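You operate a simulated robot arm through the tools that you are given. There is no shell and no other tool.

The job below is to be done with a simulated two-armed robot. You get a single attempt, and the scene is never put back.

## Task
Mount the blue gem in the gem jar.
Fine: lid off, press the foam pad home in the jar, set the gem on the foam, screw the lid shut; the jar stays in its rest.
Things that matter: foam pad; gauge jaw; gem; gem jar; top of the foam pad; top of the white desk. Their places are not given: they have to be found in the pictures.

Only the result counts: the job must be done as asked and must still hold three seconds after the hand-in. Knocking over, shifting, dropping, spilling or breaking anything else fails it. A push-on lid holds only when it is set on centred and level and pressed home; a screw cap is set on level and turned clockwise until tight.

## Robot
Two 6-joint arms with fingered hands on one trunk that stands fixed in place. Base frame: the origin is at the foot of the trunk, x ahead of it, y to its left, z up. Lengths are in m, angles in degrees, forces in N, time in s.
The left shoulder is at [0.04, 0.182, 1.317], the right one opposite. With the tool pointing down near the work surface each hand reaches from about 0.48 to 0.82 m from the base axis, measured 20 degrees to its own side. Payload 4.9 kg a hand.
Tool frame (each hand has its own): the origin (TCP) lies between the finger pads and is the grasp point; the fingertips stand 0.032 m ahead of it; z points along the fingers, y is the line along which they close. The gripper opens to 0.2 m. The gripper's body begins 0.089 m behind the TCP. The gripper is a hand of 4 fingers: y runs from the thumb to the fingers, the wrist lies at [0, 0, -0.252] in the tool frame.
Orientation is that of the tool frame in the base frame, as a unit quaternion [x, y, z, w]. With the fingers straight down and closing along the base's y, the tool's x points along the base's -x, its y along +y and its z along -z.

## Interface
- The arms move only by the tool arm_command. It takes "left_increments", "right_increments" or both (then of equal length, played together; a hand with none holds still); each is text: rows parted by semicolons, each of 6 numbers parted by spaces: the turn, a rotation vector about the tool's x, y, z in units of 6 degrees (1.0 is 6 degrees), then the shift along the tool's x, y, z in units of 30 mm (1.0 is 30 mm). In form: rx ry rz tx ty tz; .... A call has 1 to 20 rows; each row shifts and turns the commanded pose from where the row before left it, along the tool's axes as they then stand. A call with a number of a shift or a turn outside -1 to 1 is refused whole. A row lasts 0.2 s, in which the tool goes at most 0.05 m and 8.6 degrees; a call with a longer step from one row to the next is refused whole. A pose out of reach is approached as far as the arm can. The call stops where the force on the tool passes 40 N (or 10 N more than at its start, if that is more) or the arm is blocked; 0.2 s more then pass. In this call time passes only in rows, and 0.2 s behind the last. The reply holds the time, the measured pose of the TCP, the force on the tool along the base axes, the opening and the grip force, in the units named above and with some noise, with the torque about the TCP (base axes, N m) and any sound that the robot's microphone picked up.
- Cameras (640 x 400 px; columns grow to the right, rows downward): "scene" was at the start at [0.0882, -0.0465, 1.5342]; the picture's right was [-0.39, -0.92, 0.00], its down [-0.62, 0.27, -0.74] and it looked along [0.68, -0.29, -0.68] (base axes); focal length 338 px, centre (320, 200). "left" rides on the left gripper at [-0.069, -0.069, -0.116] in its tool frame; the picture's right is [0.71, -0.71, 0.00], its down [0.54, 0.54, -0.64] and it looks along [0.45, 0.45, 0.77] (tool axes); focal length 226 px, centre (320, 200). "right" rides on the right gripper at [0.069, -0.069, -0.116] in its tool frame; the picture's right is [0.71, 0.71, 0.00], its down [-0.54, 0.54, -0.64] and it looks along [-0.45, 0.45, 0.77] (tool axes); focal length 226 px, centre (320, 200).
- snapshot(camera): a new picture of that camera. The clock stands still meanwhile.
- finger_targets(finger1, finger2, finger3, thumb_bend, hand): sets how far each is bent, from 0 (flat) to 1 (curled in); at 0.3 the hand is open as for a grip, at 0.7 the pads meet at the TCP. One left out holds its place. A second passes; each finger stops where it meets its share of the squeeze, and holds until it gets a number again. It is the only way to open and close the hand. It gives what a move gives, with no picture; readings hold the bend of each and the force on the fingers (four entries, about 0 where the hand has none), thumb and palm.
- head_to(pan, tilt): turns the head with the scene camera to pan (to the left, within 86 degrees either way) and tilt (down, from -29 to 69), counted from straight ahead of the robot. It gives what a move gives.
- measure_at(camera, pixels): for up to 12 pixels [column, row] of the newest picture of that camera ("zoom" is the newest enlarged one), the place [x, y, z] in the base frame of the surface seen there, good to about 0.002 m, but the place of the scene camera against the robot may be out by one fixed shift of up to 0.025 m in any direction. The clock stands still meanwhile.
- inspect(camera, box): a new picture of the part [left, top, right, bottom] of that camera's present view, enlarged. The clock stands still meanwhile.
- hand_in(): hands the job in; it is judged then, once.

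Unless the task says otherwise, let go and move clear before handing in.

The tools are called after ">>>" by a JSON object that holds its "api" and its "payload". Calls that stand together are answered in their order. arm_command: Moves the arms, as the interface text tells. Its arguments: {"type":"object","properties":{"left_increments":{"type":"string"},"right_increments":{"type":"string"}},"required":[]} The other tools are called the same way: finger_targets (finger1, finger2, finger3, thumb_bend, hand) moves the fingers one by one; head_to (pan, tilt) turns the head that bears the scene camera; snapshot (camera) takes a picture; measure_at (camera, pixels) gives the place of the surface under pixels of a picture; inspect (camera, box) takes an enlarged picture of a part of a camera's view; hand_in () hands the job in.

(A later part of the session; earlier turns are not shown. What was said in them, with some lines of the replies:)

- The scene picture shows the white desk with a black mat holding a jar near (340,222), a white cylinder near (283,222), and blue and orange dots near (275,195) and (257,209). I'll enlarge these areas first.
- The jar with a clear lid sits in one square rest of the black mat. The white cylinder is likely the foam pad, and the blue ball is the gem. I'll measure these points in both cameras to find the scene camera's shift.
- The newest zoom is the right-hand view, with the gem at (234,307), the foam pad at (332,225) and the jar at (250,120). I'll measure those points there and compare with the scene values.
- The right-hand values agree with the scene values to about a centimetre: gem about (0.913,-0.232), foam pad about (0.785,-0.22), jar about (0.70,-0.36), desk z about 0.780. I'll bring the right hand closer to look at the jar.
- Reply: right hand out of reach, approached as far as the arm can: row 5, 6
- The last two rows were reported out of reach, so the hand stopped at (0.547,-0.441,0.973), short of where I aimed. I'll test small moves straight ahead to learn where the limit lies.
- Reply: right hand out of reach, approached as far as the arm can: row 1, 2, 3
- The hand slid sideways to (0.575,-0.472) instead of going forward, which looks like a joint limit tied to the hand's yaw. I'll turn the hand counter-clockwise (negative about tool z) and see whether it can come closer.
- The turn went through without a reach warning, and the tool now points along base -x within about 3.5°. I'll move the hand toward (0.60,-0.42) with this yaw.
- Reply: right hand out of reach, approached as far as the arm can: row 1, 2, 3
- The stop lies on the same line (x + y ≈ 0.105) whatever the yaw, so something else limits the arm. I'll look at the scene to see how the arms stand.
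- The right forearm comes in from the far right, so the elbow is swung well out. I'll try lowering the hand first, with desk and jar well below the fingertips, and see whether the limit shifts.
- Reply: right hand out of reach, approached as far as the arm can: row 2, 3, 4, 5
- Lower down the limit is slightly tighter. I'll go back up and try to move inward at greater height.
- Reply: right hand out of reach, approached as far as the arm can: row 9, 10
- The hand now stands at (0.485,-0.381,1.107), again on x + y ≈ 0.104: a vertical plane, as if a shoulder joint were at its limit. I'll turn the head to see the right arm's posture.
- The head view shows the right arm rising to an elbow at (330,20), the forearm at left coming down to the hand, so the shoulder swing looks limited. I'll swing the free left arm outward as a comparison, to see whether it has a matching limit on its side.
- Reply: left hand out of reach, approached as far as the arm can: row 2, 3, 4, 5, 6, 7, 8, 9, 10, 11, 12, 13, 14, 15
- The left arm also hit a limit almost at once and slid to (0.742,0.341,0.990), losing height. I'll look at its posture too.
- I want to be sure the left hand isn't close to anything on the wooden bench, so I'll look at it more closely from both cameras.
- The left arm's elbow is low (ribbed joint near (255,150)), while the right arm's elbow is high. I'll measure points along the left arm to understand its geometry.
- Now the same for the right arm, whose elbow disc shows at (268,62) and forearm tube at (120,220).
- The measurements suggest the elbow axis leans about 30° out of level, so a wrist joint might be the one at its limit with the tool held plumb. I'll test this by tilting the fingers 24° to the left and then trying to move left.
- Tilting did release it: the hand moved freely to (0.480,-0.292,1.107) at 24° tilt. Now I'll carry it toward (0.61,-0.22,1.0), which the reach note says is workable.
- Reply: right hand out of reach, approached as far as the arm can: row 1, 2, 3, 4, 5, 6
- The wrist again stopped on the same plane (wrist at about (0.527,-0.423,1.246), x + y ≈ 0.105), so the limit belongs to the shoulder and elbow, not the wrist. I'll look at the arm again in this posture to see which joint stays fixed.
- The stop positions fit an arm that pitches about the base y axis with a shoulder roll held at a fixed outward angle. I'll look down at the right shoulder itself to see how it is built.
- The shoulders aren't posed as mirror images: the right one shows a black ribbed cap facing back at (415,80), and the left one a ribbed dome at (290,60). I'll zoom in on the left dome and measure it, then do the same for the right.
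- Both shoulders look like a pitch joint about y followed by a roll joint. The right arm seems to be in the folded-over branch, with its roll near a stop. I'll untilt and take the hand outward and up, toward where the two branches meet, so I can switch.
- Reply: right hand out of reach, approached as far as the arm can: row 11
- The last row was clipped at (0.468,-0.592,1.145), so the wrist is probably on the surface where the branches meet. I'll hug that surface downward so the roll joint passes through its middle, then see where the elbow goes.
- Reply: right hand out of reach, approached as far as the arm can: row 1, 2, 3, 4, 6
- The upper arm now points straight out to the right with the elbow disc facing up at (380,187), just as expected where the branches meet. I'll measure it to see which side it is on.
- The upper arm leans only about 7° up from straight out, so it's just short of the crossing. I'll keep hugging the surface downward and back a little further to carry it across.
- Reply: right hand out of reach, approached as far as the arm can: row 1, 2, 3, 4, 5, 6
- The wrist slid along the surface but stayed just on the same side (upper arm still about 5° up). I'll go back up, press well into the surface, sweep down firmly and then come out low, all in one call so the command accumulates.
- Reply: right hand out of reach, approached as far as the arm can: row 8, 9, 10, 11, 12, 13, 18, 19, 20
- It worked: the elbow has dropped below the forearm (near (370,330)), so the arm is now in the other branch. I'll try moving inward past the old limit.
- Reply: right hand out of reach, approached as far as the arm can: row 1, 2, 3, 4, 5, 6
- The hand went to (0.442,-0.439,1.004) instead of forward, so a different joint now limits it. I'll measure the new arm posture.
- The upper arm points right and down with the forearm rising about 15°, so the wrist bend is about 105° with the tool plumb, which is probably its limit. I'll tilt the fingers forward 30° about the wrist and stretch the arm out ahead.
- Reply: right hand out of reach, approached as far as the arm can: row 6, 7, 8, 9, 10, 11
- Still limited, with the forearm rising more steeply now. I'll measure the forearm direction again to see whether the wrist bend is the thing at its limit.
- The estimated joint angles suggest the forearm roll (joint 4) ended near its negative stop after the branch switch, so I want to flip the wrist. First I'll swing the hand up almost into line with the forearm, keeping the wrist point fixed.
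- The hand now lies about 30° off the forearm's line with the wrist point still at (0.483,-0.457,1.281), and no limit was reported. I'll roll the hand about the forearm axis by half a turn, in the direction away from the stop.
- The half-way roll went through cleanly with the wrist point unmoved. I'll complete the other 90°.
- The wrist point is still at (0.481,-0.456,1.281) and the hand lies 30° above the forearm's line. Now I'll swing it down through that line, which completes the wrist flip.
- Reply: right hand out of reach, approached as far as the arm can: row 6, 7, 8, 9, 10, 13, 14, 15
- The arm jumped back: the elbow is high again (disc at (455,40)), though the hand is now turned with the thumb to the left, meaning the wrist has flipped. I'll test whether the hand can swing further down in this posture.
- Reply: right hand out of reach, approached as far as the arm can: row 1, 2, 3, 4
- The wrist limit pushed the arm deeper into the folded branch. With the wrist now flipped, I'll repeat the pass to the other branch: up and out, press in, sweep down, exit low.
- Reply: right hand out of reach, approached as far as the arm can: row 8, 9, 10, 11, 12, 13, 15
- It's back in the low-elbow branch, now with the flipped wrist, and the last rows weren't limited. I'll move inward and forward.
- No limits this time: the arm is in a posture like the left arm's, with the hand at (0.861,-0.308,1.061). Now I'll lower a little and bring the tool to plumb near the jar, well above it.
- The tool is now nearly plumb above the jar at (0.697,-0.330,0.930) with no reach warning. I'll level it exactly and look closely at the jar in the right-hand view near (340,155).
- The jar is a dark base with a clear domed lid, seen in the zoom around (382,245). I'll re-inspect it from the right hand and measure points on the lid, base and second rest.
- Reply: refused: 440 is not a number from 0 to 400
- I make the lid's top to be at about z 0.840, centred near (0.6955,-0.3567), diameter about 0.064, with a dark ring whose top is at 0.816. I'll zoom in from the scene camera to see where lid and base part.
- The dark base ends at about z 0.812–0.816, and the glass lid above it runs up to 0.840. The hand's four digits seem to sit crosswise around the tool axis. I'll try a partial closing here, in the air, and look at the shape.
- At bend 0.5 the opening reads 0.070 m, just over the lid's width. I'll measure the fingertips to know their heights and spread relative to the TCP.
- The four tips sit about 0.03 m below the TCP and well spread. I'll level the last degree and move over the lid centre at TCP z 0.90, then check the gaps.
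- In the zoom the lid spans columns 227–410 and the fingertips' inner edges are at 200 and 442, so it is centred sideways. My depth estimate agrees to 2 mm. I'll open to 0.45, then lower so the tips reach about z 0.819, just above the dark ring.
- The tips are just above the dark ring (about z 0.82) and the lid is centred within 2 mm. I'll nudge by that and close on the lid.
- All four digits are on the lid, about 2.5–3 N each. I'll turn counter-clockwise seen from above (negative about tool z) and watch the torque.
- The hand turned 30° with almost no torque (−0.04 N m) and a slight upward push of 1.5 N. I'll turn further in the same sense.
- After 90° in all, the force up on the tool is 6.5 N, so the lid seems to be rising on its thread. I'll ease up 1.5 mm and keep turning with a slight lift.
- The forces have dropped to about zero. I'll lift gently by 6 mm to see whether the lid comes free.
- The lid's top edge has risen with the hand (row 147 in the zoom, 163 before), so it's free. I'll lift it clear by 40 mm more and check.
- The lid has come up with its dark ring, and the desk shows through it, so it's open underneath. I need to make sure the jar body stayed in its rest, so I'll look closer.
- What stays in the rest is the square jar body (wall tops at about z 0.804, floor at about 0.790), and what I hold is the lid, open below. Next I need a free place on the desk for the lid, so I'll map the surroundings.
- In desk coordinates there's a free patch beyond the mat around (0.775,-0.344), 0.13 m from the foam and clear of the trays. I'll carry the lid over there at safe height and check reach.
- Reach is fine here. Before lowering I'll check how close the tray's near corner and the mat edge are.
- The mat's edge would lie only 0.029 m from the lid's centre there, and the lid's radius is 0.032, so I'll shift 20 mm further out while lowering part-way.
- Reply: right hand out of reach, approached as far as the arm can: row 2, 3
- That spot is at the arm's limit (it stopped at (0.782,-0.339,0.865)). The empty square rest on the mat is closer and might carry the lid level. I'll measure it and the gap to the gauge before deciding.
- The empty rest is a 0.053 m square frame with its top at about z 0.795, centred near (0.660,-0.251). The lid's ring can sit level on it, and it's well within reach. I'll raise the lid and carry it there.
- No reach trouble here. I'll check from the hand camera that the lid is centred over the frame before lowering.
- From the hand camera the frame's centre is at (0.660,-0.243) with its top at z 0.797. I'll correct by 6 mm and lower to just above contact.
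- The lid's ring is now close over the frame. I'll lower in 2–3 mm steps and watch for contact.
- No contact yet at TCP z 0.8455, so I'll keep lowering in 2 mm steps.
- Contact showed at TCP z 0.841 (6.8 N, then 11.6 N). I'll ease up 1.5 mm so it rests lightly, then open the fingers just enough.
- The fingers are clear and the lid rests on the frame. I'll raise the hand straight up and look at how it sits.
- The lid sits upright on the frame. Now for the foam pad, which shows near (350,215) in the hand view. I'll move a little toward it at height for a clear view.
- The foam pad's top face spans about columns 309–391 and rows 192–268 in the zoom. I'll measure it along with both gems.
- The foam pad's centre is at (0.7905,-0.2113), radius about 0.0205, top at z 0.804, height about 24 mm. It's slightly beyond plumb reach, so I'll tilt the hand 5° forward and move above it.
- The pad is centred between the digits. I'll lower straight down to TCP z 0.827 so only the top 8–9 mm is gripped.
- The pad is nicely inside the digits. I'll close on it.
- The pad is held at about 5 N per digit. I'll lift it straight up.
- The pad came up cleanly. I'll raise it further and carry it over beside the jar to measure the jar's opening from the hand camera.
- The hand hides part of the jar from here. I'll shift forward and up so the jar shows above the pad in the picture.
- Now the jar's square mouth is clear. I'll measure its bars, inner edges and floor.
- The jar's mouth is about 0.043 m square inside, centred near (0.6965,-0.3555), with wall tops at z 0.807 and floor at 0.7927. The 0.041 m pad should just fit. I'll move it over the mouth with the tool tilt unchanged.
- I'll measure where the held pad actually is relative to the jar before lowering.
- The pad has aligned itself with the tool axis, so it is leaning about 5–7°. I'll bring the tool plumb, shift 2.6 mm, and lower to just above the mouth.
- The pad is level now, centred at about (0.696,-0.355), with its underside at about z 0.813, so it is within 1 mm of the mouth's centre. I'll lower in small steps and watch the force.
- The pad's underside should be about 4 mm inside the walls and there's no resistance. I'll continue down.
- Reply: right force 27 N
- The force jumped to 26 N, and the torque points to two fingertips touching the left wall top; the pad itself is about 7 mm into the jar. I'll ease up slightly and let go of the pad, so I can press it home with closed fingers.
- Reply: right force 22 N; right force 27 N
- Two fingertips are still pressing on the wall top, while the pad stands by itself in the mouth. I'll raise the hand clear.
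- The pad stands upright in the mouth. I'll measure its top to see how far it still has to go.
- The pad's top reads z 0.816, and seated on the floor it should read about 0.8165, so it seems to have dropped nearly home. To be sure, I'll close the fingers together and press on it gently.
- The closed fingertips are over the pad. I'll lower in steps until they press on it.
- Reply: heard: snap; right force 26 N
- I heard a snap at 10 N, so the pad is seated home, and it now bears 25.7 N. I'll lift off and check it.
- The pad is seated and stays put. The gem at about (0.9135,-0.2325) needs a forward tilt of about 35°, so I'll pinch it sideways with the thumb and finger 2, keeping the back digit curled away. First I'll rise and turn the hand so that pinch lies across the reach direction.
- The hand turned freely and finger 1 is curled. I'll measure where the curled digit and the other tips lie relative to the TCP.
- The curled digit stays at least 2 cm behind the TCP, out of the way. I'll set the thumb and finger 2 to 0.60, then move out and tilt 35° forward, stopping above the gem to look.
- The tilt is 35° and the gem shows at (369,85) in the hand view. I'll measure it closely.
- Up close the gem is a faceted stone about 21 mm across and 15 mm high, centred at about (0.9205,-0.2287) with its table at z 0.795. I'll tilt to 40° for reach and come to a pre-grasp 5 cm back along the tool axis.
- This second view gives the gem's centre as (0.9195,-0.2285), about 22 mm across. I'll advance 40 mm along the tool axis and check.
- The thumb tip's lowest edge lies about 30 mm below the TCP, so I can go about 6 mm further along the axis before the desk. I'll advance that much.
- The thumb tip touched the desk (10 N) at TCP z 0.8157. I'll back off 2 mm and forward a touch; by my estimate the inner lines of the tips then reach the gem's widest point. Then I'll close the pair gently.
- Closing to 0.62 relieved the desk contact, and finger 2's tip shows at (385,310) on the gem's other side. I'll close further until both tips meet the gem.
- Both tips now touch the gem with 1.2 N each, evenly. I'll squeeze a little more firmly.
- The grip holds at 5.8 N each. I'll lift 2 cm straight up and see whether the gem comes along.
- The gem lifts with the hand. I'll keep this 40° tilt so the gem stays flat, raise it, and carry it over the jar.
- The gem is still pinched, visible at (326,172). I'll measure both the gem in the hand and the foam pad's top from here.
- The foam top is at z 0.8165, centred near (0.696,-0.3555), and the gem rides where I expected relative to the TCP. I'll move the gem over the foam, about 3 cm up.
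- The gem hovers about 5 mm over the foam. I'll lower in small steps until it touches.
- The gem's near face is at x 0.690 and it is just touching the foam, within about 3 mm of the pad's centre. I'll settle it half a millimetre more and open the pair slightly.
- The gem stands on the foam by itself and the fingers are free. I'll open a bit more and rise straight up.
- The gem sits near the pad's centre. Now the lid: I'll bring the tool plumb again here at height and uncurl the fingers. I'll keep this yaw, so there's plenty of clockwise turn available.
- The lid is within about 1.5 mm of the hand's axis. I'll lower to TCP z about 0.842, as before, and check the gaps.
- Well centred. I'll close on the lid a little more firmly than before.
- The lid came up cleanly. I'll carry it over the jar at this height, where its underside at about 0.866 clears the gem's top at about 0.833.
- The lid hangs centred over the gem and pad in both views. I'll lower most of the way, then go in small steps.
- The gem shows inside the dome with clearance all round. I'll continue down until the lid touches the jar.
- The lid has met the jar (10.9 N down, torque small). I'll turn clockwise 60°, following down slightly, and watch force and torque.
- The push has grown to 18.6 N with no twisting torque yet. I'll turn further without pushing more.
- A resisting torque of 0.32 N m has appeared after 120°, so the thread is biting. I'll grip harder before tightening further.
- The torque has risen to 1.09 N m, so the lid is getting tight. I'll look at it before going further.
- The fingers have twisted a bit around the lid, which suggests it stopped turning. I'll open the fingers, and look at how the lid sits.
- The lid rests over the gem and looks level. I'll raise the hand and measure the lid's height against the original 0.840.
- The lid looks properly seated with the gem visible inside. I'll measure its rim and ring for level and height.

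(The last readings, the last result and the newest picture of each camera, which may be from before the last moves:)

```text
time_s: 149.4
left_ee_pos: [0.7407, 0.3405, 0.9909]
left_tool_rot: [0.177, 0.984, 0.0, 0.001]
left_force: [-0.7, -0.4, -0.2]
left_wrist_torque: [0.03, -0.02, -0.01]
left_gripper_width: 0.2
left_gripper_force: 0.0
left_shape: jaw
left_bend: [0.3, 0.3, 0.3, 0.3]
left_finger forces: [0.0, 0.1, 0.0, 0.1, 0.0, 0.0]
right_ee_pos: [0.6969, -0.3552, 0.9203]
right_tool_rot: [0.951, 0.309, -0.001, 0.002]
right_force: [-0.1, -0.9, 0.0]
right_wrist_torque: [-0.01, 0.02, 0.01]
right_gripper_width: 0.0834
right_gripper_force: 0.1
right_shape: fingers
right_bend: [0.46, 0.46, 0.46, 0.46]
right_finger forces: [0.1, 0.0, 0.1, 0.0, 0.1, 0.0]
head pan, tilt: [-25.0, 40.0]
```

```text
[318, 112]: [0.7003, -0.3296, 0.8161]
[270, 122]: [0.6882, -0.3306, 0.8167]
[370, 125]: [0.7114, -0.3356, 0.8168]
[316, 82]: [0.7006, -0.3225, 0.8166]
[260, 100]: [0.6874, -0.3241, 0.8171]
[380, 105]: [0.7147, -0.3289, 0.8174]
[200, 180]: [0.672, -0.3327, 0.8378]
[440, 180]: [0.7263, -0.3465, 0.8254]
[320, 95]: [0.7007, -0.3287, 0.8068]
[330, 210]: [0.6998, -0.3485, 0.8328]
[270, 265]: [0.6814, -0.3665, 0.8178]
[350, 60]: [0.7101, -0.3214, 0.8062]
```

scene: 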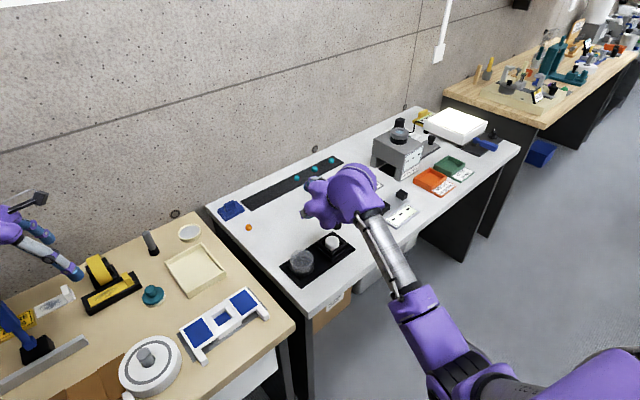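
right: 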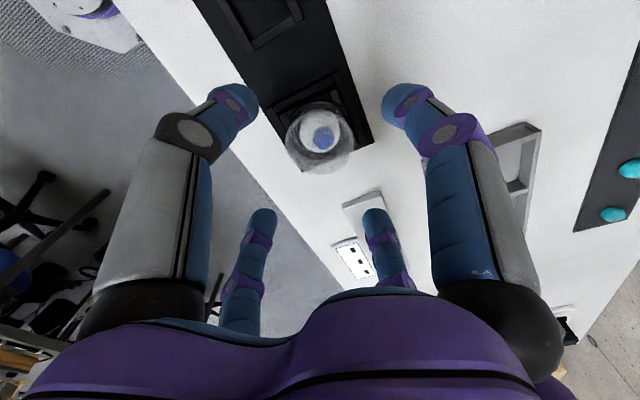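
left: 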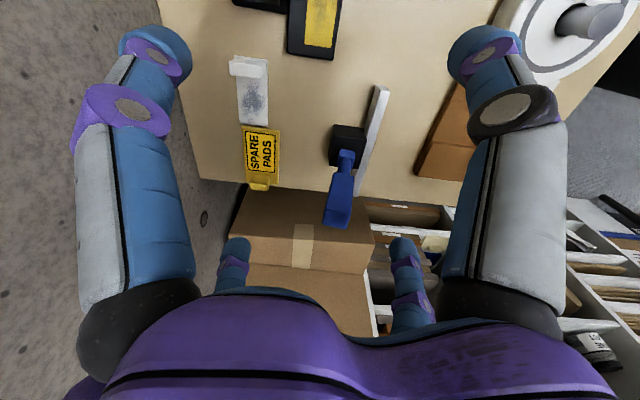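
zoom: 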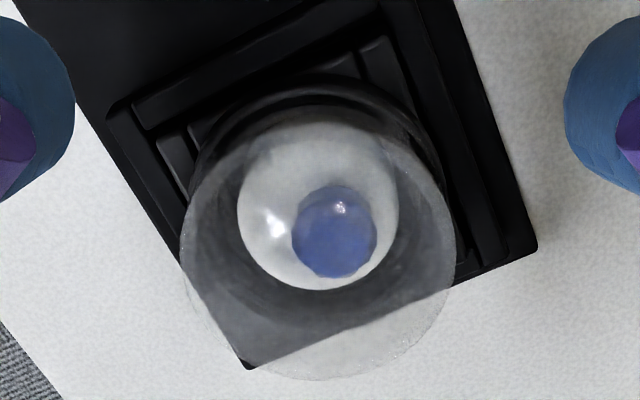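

The ring's top is back at z 0.8165, just as at the start, so the lid is fully down. To make sure it's tight, I'll grip again and give a final clockwise turn while watching the torque.

>>> {"api": "arm_command", "payload": {"right_increments": "0 0 0 0 0 0.8; 0 0 0 0 0 0.8; 0 0 0 0 0 0.7"}}

>>> {"api": "finger_targets", "payload": {"hand": "right", "finger1": 0.65, "finger2": 0.65, "finger3": 0.65, "thumb_bend": 0.65}}

>>> {"api": "arm_command", "payload": {"right_increments": "0 0 1 0 0 0"}}

>>> {"api": "arm_command", "payload": {"right_increments": "0 0 1 0 0 0"}}

```text
time_s: 150.2
left_ee_pos: [0.7411, 0.3404, 0.9914]
left_tool_rot: [0.177, 0.984, 0.0, 0.001]
left_force: [0.8, 0.7, 0.9]
left_wrist_torque: [-0.01, -0.02, 0.02]
left_gripper_width: 0.2
left_gripper_force: 0.1
left_shape: jaw
left_bend: [0.3, 0.3, 0.3, 0.3]
left_finger forces: [0.1, 0.0, 0.1, 0.1, 0.1, 0.0]
right_ee_pos: [0.6969, -0.3542, 0.8525]
right_tool_rot: [0.951, 0.309, -0.001, 0.003]
right_force: [0.0, -0.6, -0.2]
right_wrist_torque: [0.02, -0.02, 0.01]
right_gripper_width: 0.0832
right_gripper_force: 0.0
right_shape: fingers
right_bend: [0.46, 0.46, 0.46, 0.46]
right_finger forces: [0.1, 0.0, 0.1, 0.1, 0.1, 0.0]
head pan, tilt: [-25.0, 40.0]
```

```text
time_s: 151.2
left_ee_pos: [0.7411, 0.3406, 0.9908]
left_tool_rot: [0.177, 0.984, 0.0, 0.001]
left_force: [0.3, -0.4, 0.0]
left_wrist_torque: [0.02, 0.03, -0.01]
left_gripper_width: 0.2001
left_gripper_force: 0.1
left_shape: jaw
left_bend: [0.3, 0.3, 0.3, 0.3]
left_finger forces: [0.1, 0.0, 0.0, 0.1, 0.1, 0.0]
right_ee_pos: [0.6961, -0.3532, 0.8504]
right_tool_rot: [0.951, 0.308, 0.0, 0.0]
right_force: [-3.3, 3.0, 0.8]
right_wrist_torque: [0.12, 0.12, 0.07]
right_gripper_width: 0.039
right_gripper_force: 15.7
right_shape: fingers
right_bend: [0.58, 0.59, 0.58, 0.61]
right_finger forces: [6.0, 6.9, 6.5, 0.0, 11.3, 0.1]
head pan, tilt: [-25.0, 40.0]
```

```text
time_s: 151.7
left_ee_pos: [0.7413, 0.3422, 0.9917]
left_tool_rot: [0.177, 0.984, 0.0, 0.001]
left_force: [-0.6, -0.4, 0.2]
left_wrist_torque: [0.0, 0.0, -0.02]
left_gripper_width: 0.1999
left_gripper_force: 0.1
left_shape: jaw
left_bend: [0.3, 0.3, 0.3, 0.3]
left_finger forces: [0.1, 0.0, 0.1, 0.0, 0.0, 0.1]
right_ee_pos: [0.6952, -0.355, 0.8515]
right_tool_rot: [0.966, 0.259, 0.0, 0.002]
right_force: [-8.4, 2.1, 4.8]
right_wrist_torque: [0.17, 0.22, 0.53]
right_gripper_width: 0.0375
right_gripper_force: 17.3
right_shape: fingers
right_bend: [0.58, 0.59, 0.58, 0.61]
right_finger forces: [8.6, 6.5, 7.1, 0.1, 12.5, 0.1]
head pan, tilt: [-25.0, 40.0]
```

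```text
time_s: 152.1
left_ee_pos: [0.7411, 0.3412, 0.9922]
left_tool_rot: [0.178, 0.984, 0.0, 0.0]
left_force: [-0.2, 0.6, 0.2]
left_wrist_torque: [0.01, 0.03, 0.0]
left_gripper_width: 0.1999
left_gripper_force: 0.1
left_shape: jaw
left_bend: [0.3, 0.3, 0.3, 0.3]
left_finger forces: [0.1, 0.0, 0.0, 0.0, 0.1, 0.0]
right_ee_pos: [0.6958, -0.3545, 0.8514]
right_tool_rot: [0.978, 0.207, -0.001, 0.002]
right_force: [-10.0, 2.2, 4.1]
right_wrist_torque: [0.11, 0.31, 0.77]
right_gripper_width: 0.0361
right_gripper_force: 17.3
right_shape: fingers
right_bend: [0.58, 0.6, 0.58, 0.61]
right_finger forces: [8.3, 6.6, 7.5, 0.1, 13.5, 0.0]
head pan, tilt: [-25.0, 40.0]
```

The torque climbs right away (0.53, then 0.77 N m in 12°), so the lid is tight. One more small turn to confirm, then I'll release.

>>> {"api": "arm_command", "payload": {"right_increments": "0 0 1 0 0 0"}}

>>> {"api": "finger_targets", "payload": {"hand": "right", "finger1": 0.46, "finger2": 0.46, "finger3": 0.46, "thumb_bend": 0.46}}

>>> {"api": "arm_command", "payload": {"right_increments": "0 0 0 0 0 -0.5; 0 0 0 0 0 -0.9; 0 0 0 0 0 -1; 0 0 0 0 0 -1; 0 0 0 0 0 -1"}}

>>> {"api": "snapshot", "payload": {"camera": "right"}}

>>> {"api": "inspect", "payload": {"camera": "scene", "box": [280, 190, 380, 280]}}

```text
time_s: 152.4
left_ee_pos: [0.7406, 0.3407, 0.9914]
left_tool_rot: [0.177, 0.984, 0.0, 0.002]
left_force: [0.0, -0.1, -0.2]
left_wrist_torque: [0.02, 0.01, 0.02]
left_gripper_width: 0.1999
left_gripper_force: 0.0
left_shape: jaw
left_bend: [0.3, 0.3, 0.3, 0.3]
left_finger forces: [0.0, 0.0, 0.0, 0.0, 0.1, 0.1]
right_ee_pos: [0.6962, -0.3532, 0.8525]
right_tool_rot: [0.988, 0.156, 0.0, 0.001]
right_force: [-10.4, 3.9, 3.0]
right_wrist_torque: [0.06, 0.37, 0.8]
right_gripper_width: 0.034
right_gripper_force: 17.6
right_shape: fingers
right_bend: [0.59, 0.6, 0.58, 0.61]
right_finger forces: [7.7, 8.4, 4.7, 0.0, 13.7, 0.0]
head pan, tilt: [-25.0, 40.0]
```

```text
time_s: 153.4
left_ee_pos: [0.7407, 0.3401, 0.9915]
left_tool_rot: [0.177, 0.984, 0.0, 0.001]
left_force: [0.0, -0.2, 0.4]
left_wrist_torque: [-0.03, 0.0, 0.01]
left_gripper_width: 0.1998
left_gripper_force: 0.1
left_shape: jaw
left_bend: [0.3, 0.3, 0.3, 0.3]
left_finger forces: [0.1, 0.0, 0.0, 0.0, 0.1, 0.0]
right_ee_pos: [0.6961, -0.3547, 0.8514]
right_tool_rot: [0.988, 0.157, 0.0, 0.001]
right_force: [0.5, 0.0, -0.2]
right_wrist_torque: [0.05, -0.01, -0.03]
right_gripper_width: 0.0834
right_gripper_force: 0.1
right_shape: fingers
right_bend: [0.46, 0.46, 0.46, 0.46]
right_finger forces: [0.0, 0.0, 0.0, 0.0, 0.1, 0.0]
head pan, tilt: [-25.0, 40.0]
```

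```text
time_s: 154.7
left_ee_pos: [0.7414, 0.3412, 0.9919]
left_tool_rot: [0.177, 0.984, -0.001, 0.001]
left_force: [0.2, -0.2, -0.7]
left_wrist_torque: [0.01, 0.02, 0.03]
left_gripper_width: 0.1998
left_gripper_force: 0.0
left_shape: jaw
left_bend: [0.3, 0.3, 0.3, 0.3]
left_finger forces: [0.0, 0.0, 0.0, 0.0, 0.0, 0.0]
right_ee_pos: [0.6964, -0.3537, 0.9829]
right_tool_rot: [0.988, 0.156, -0.001, 0.002]
right_force: [0.3, 0.1, 0.0]
right_wrist_torque: [0.0, 0.01, 0.03]
right_gripper_width: 0.0833
right_gripper_force: 0.2
right_shape: fingers
right_bend: [0.46, 0.46, 0.46, 0.46]
right_finger forces: [0.0, 0.0, 0.1, 0.0, 0.1, 0.0]
head pan, tilt: [-25.0, 40.0]
```

```text
taken
```

right: 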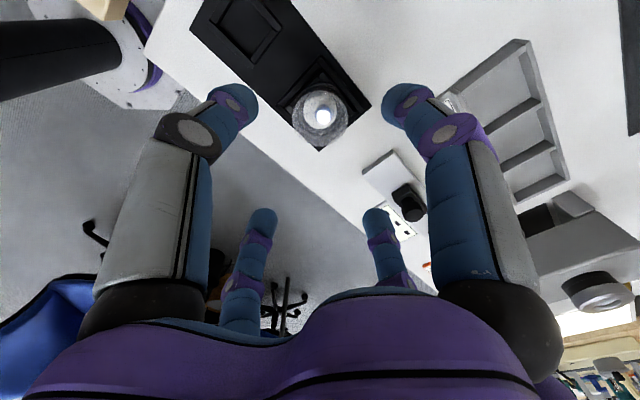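

```text
4.44 times, centred on (330, 235) of scene
```

zoom: 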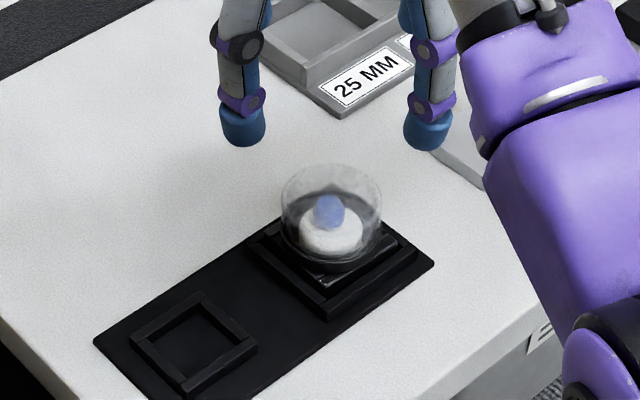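

The jar stands closed in its rest with the gem inside, and the last turn gave 0.8 N m. I'll do one final check of level and seating, and of the whole bench.

>>> {"api": "inspect", "payload": {"camera": "right", "box": [280, 70, 380, 160]}}

>>> {"api": "measure_at", "payload": {"camera": "zoom", "pixels": [[180, 170], [205, 110], [270, 80], [330, 85], [385, 130], [175, 130], [230, 90], [300, 75], [410, 150], [250, 290], [120, 250], [380, 60]]}}

>>> {"api": "snapshot", "payload": {"camera": "scene"}}

```text
4.44 times, centred on (330, 115) of right
```

zoom: 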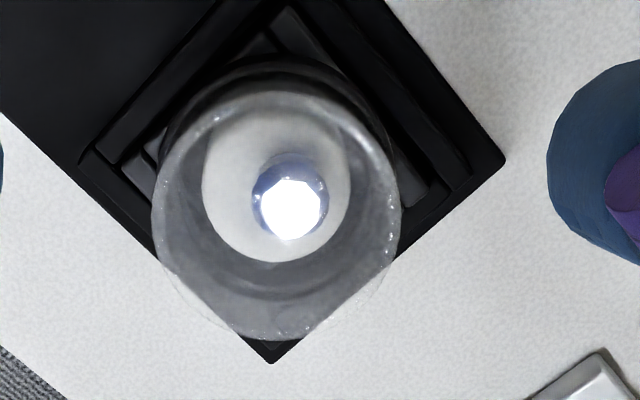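

```text
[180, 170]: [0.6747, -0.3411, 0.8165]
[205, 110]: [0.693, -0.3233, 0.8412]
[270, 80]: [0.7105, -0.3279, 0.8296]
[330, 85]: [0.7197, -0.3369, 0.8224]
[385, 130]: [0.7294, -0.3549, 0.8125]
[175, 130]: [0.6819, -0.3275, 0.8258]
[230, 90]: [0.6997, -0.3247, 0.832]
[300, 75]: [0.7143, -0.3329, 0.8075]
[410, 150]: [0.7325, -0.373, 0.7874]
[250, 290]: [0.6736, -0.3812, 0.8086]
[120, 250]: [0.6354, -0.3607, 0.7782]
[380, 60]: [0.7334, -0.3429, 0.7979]
```

```text
taken
```

scene: 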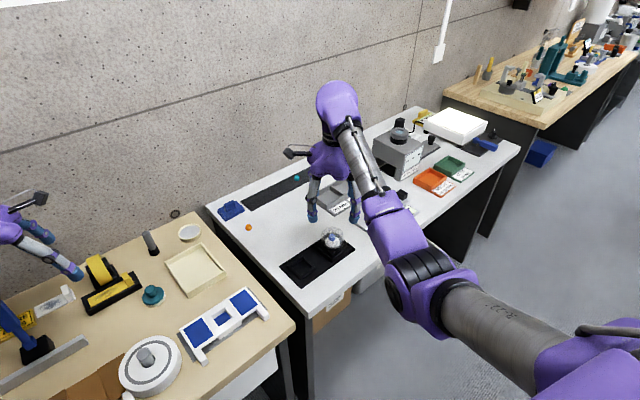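

Everything checks out. The jar is in its rest with the foam pad seated and the gem on it. The lid is level and tight, both hands are clear, and the neighbouring objects look undisturbed. I'll hand in.

>>> {"api": "hand_in", "payload": {}}

```text
The job is handed in.
```

The blue gem is mounted in the jar, the lid is screwed shut, and I've handed the job in. I don't know the judge's verdict; the hand-in reply said only that it was handed in.

- **Foam pad:** it went into the jar and a snap sounded as I pressed it home.
- **Gem:** it sits on the foam, about 3 mm off the pad's centre by my last measurement.
- **Lid:** I turned it clockwise until it stopped, at about 0.8–1.1 N m. Its ring is back at the height it had at the start (z about 0.8165 m), and it looks level.
- **Jar and surroundings:** the jar stayed in its rest. In the last picture nothing else on the desk looked moved. Both hands had let go and were clear.

While the jar was open I stood the lid on the empty square rest on the mat.
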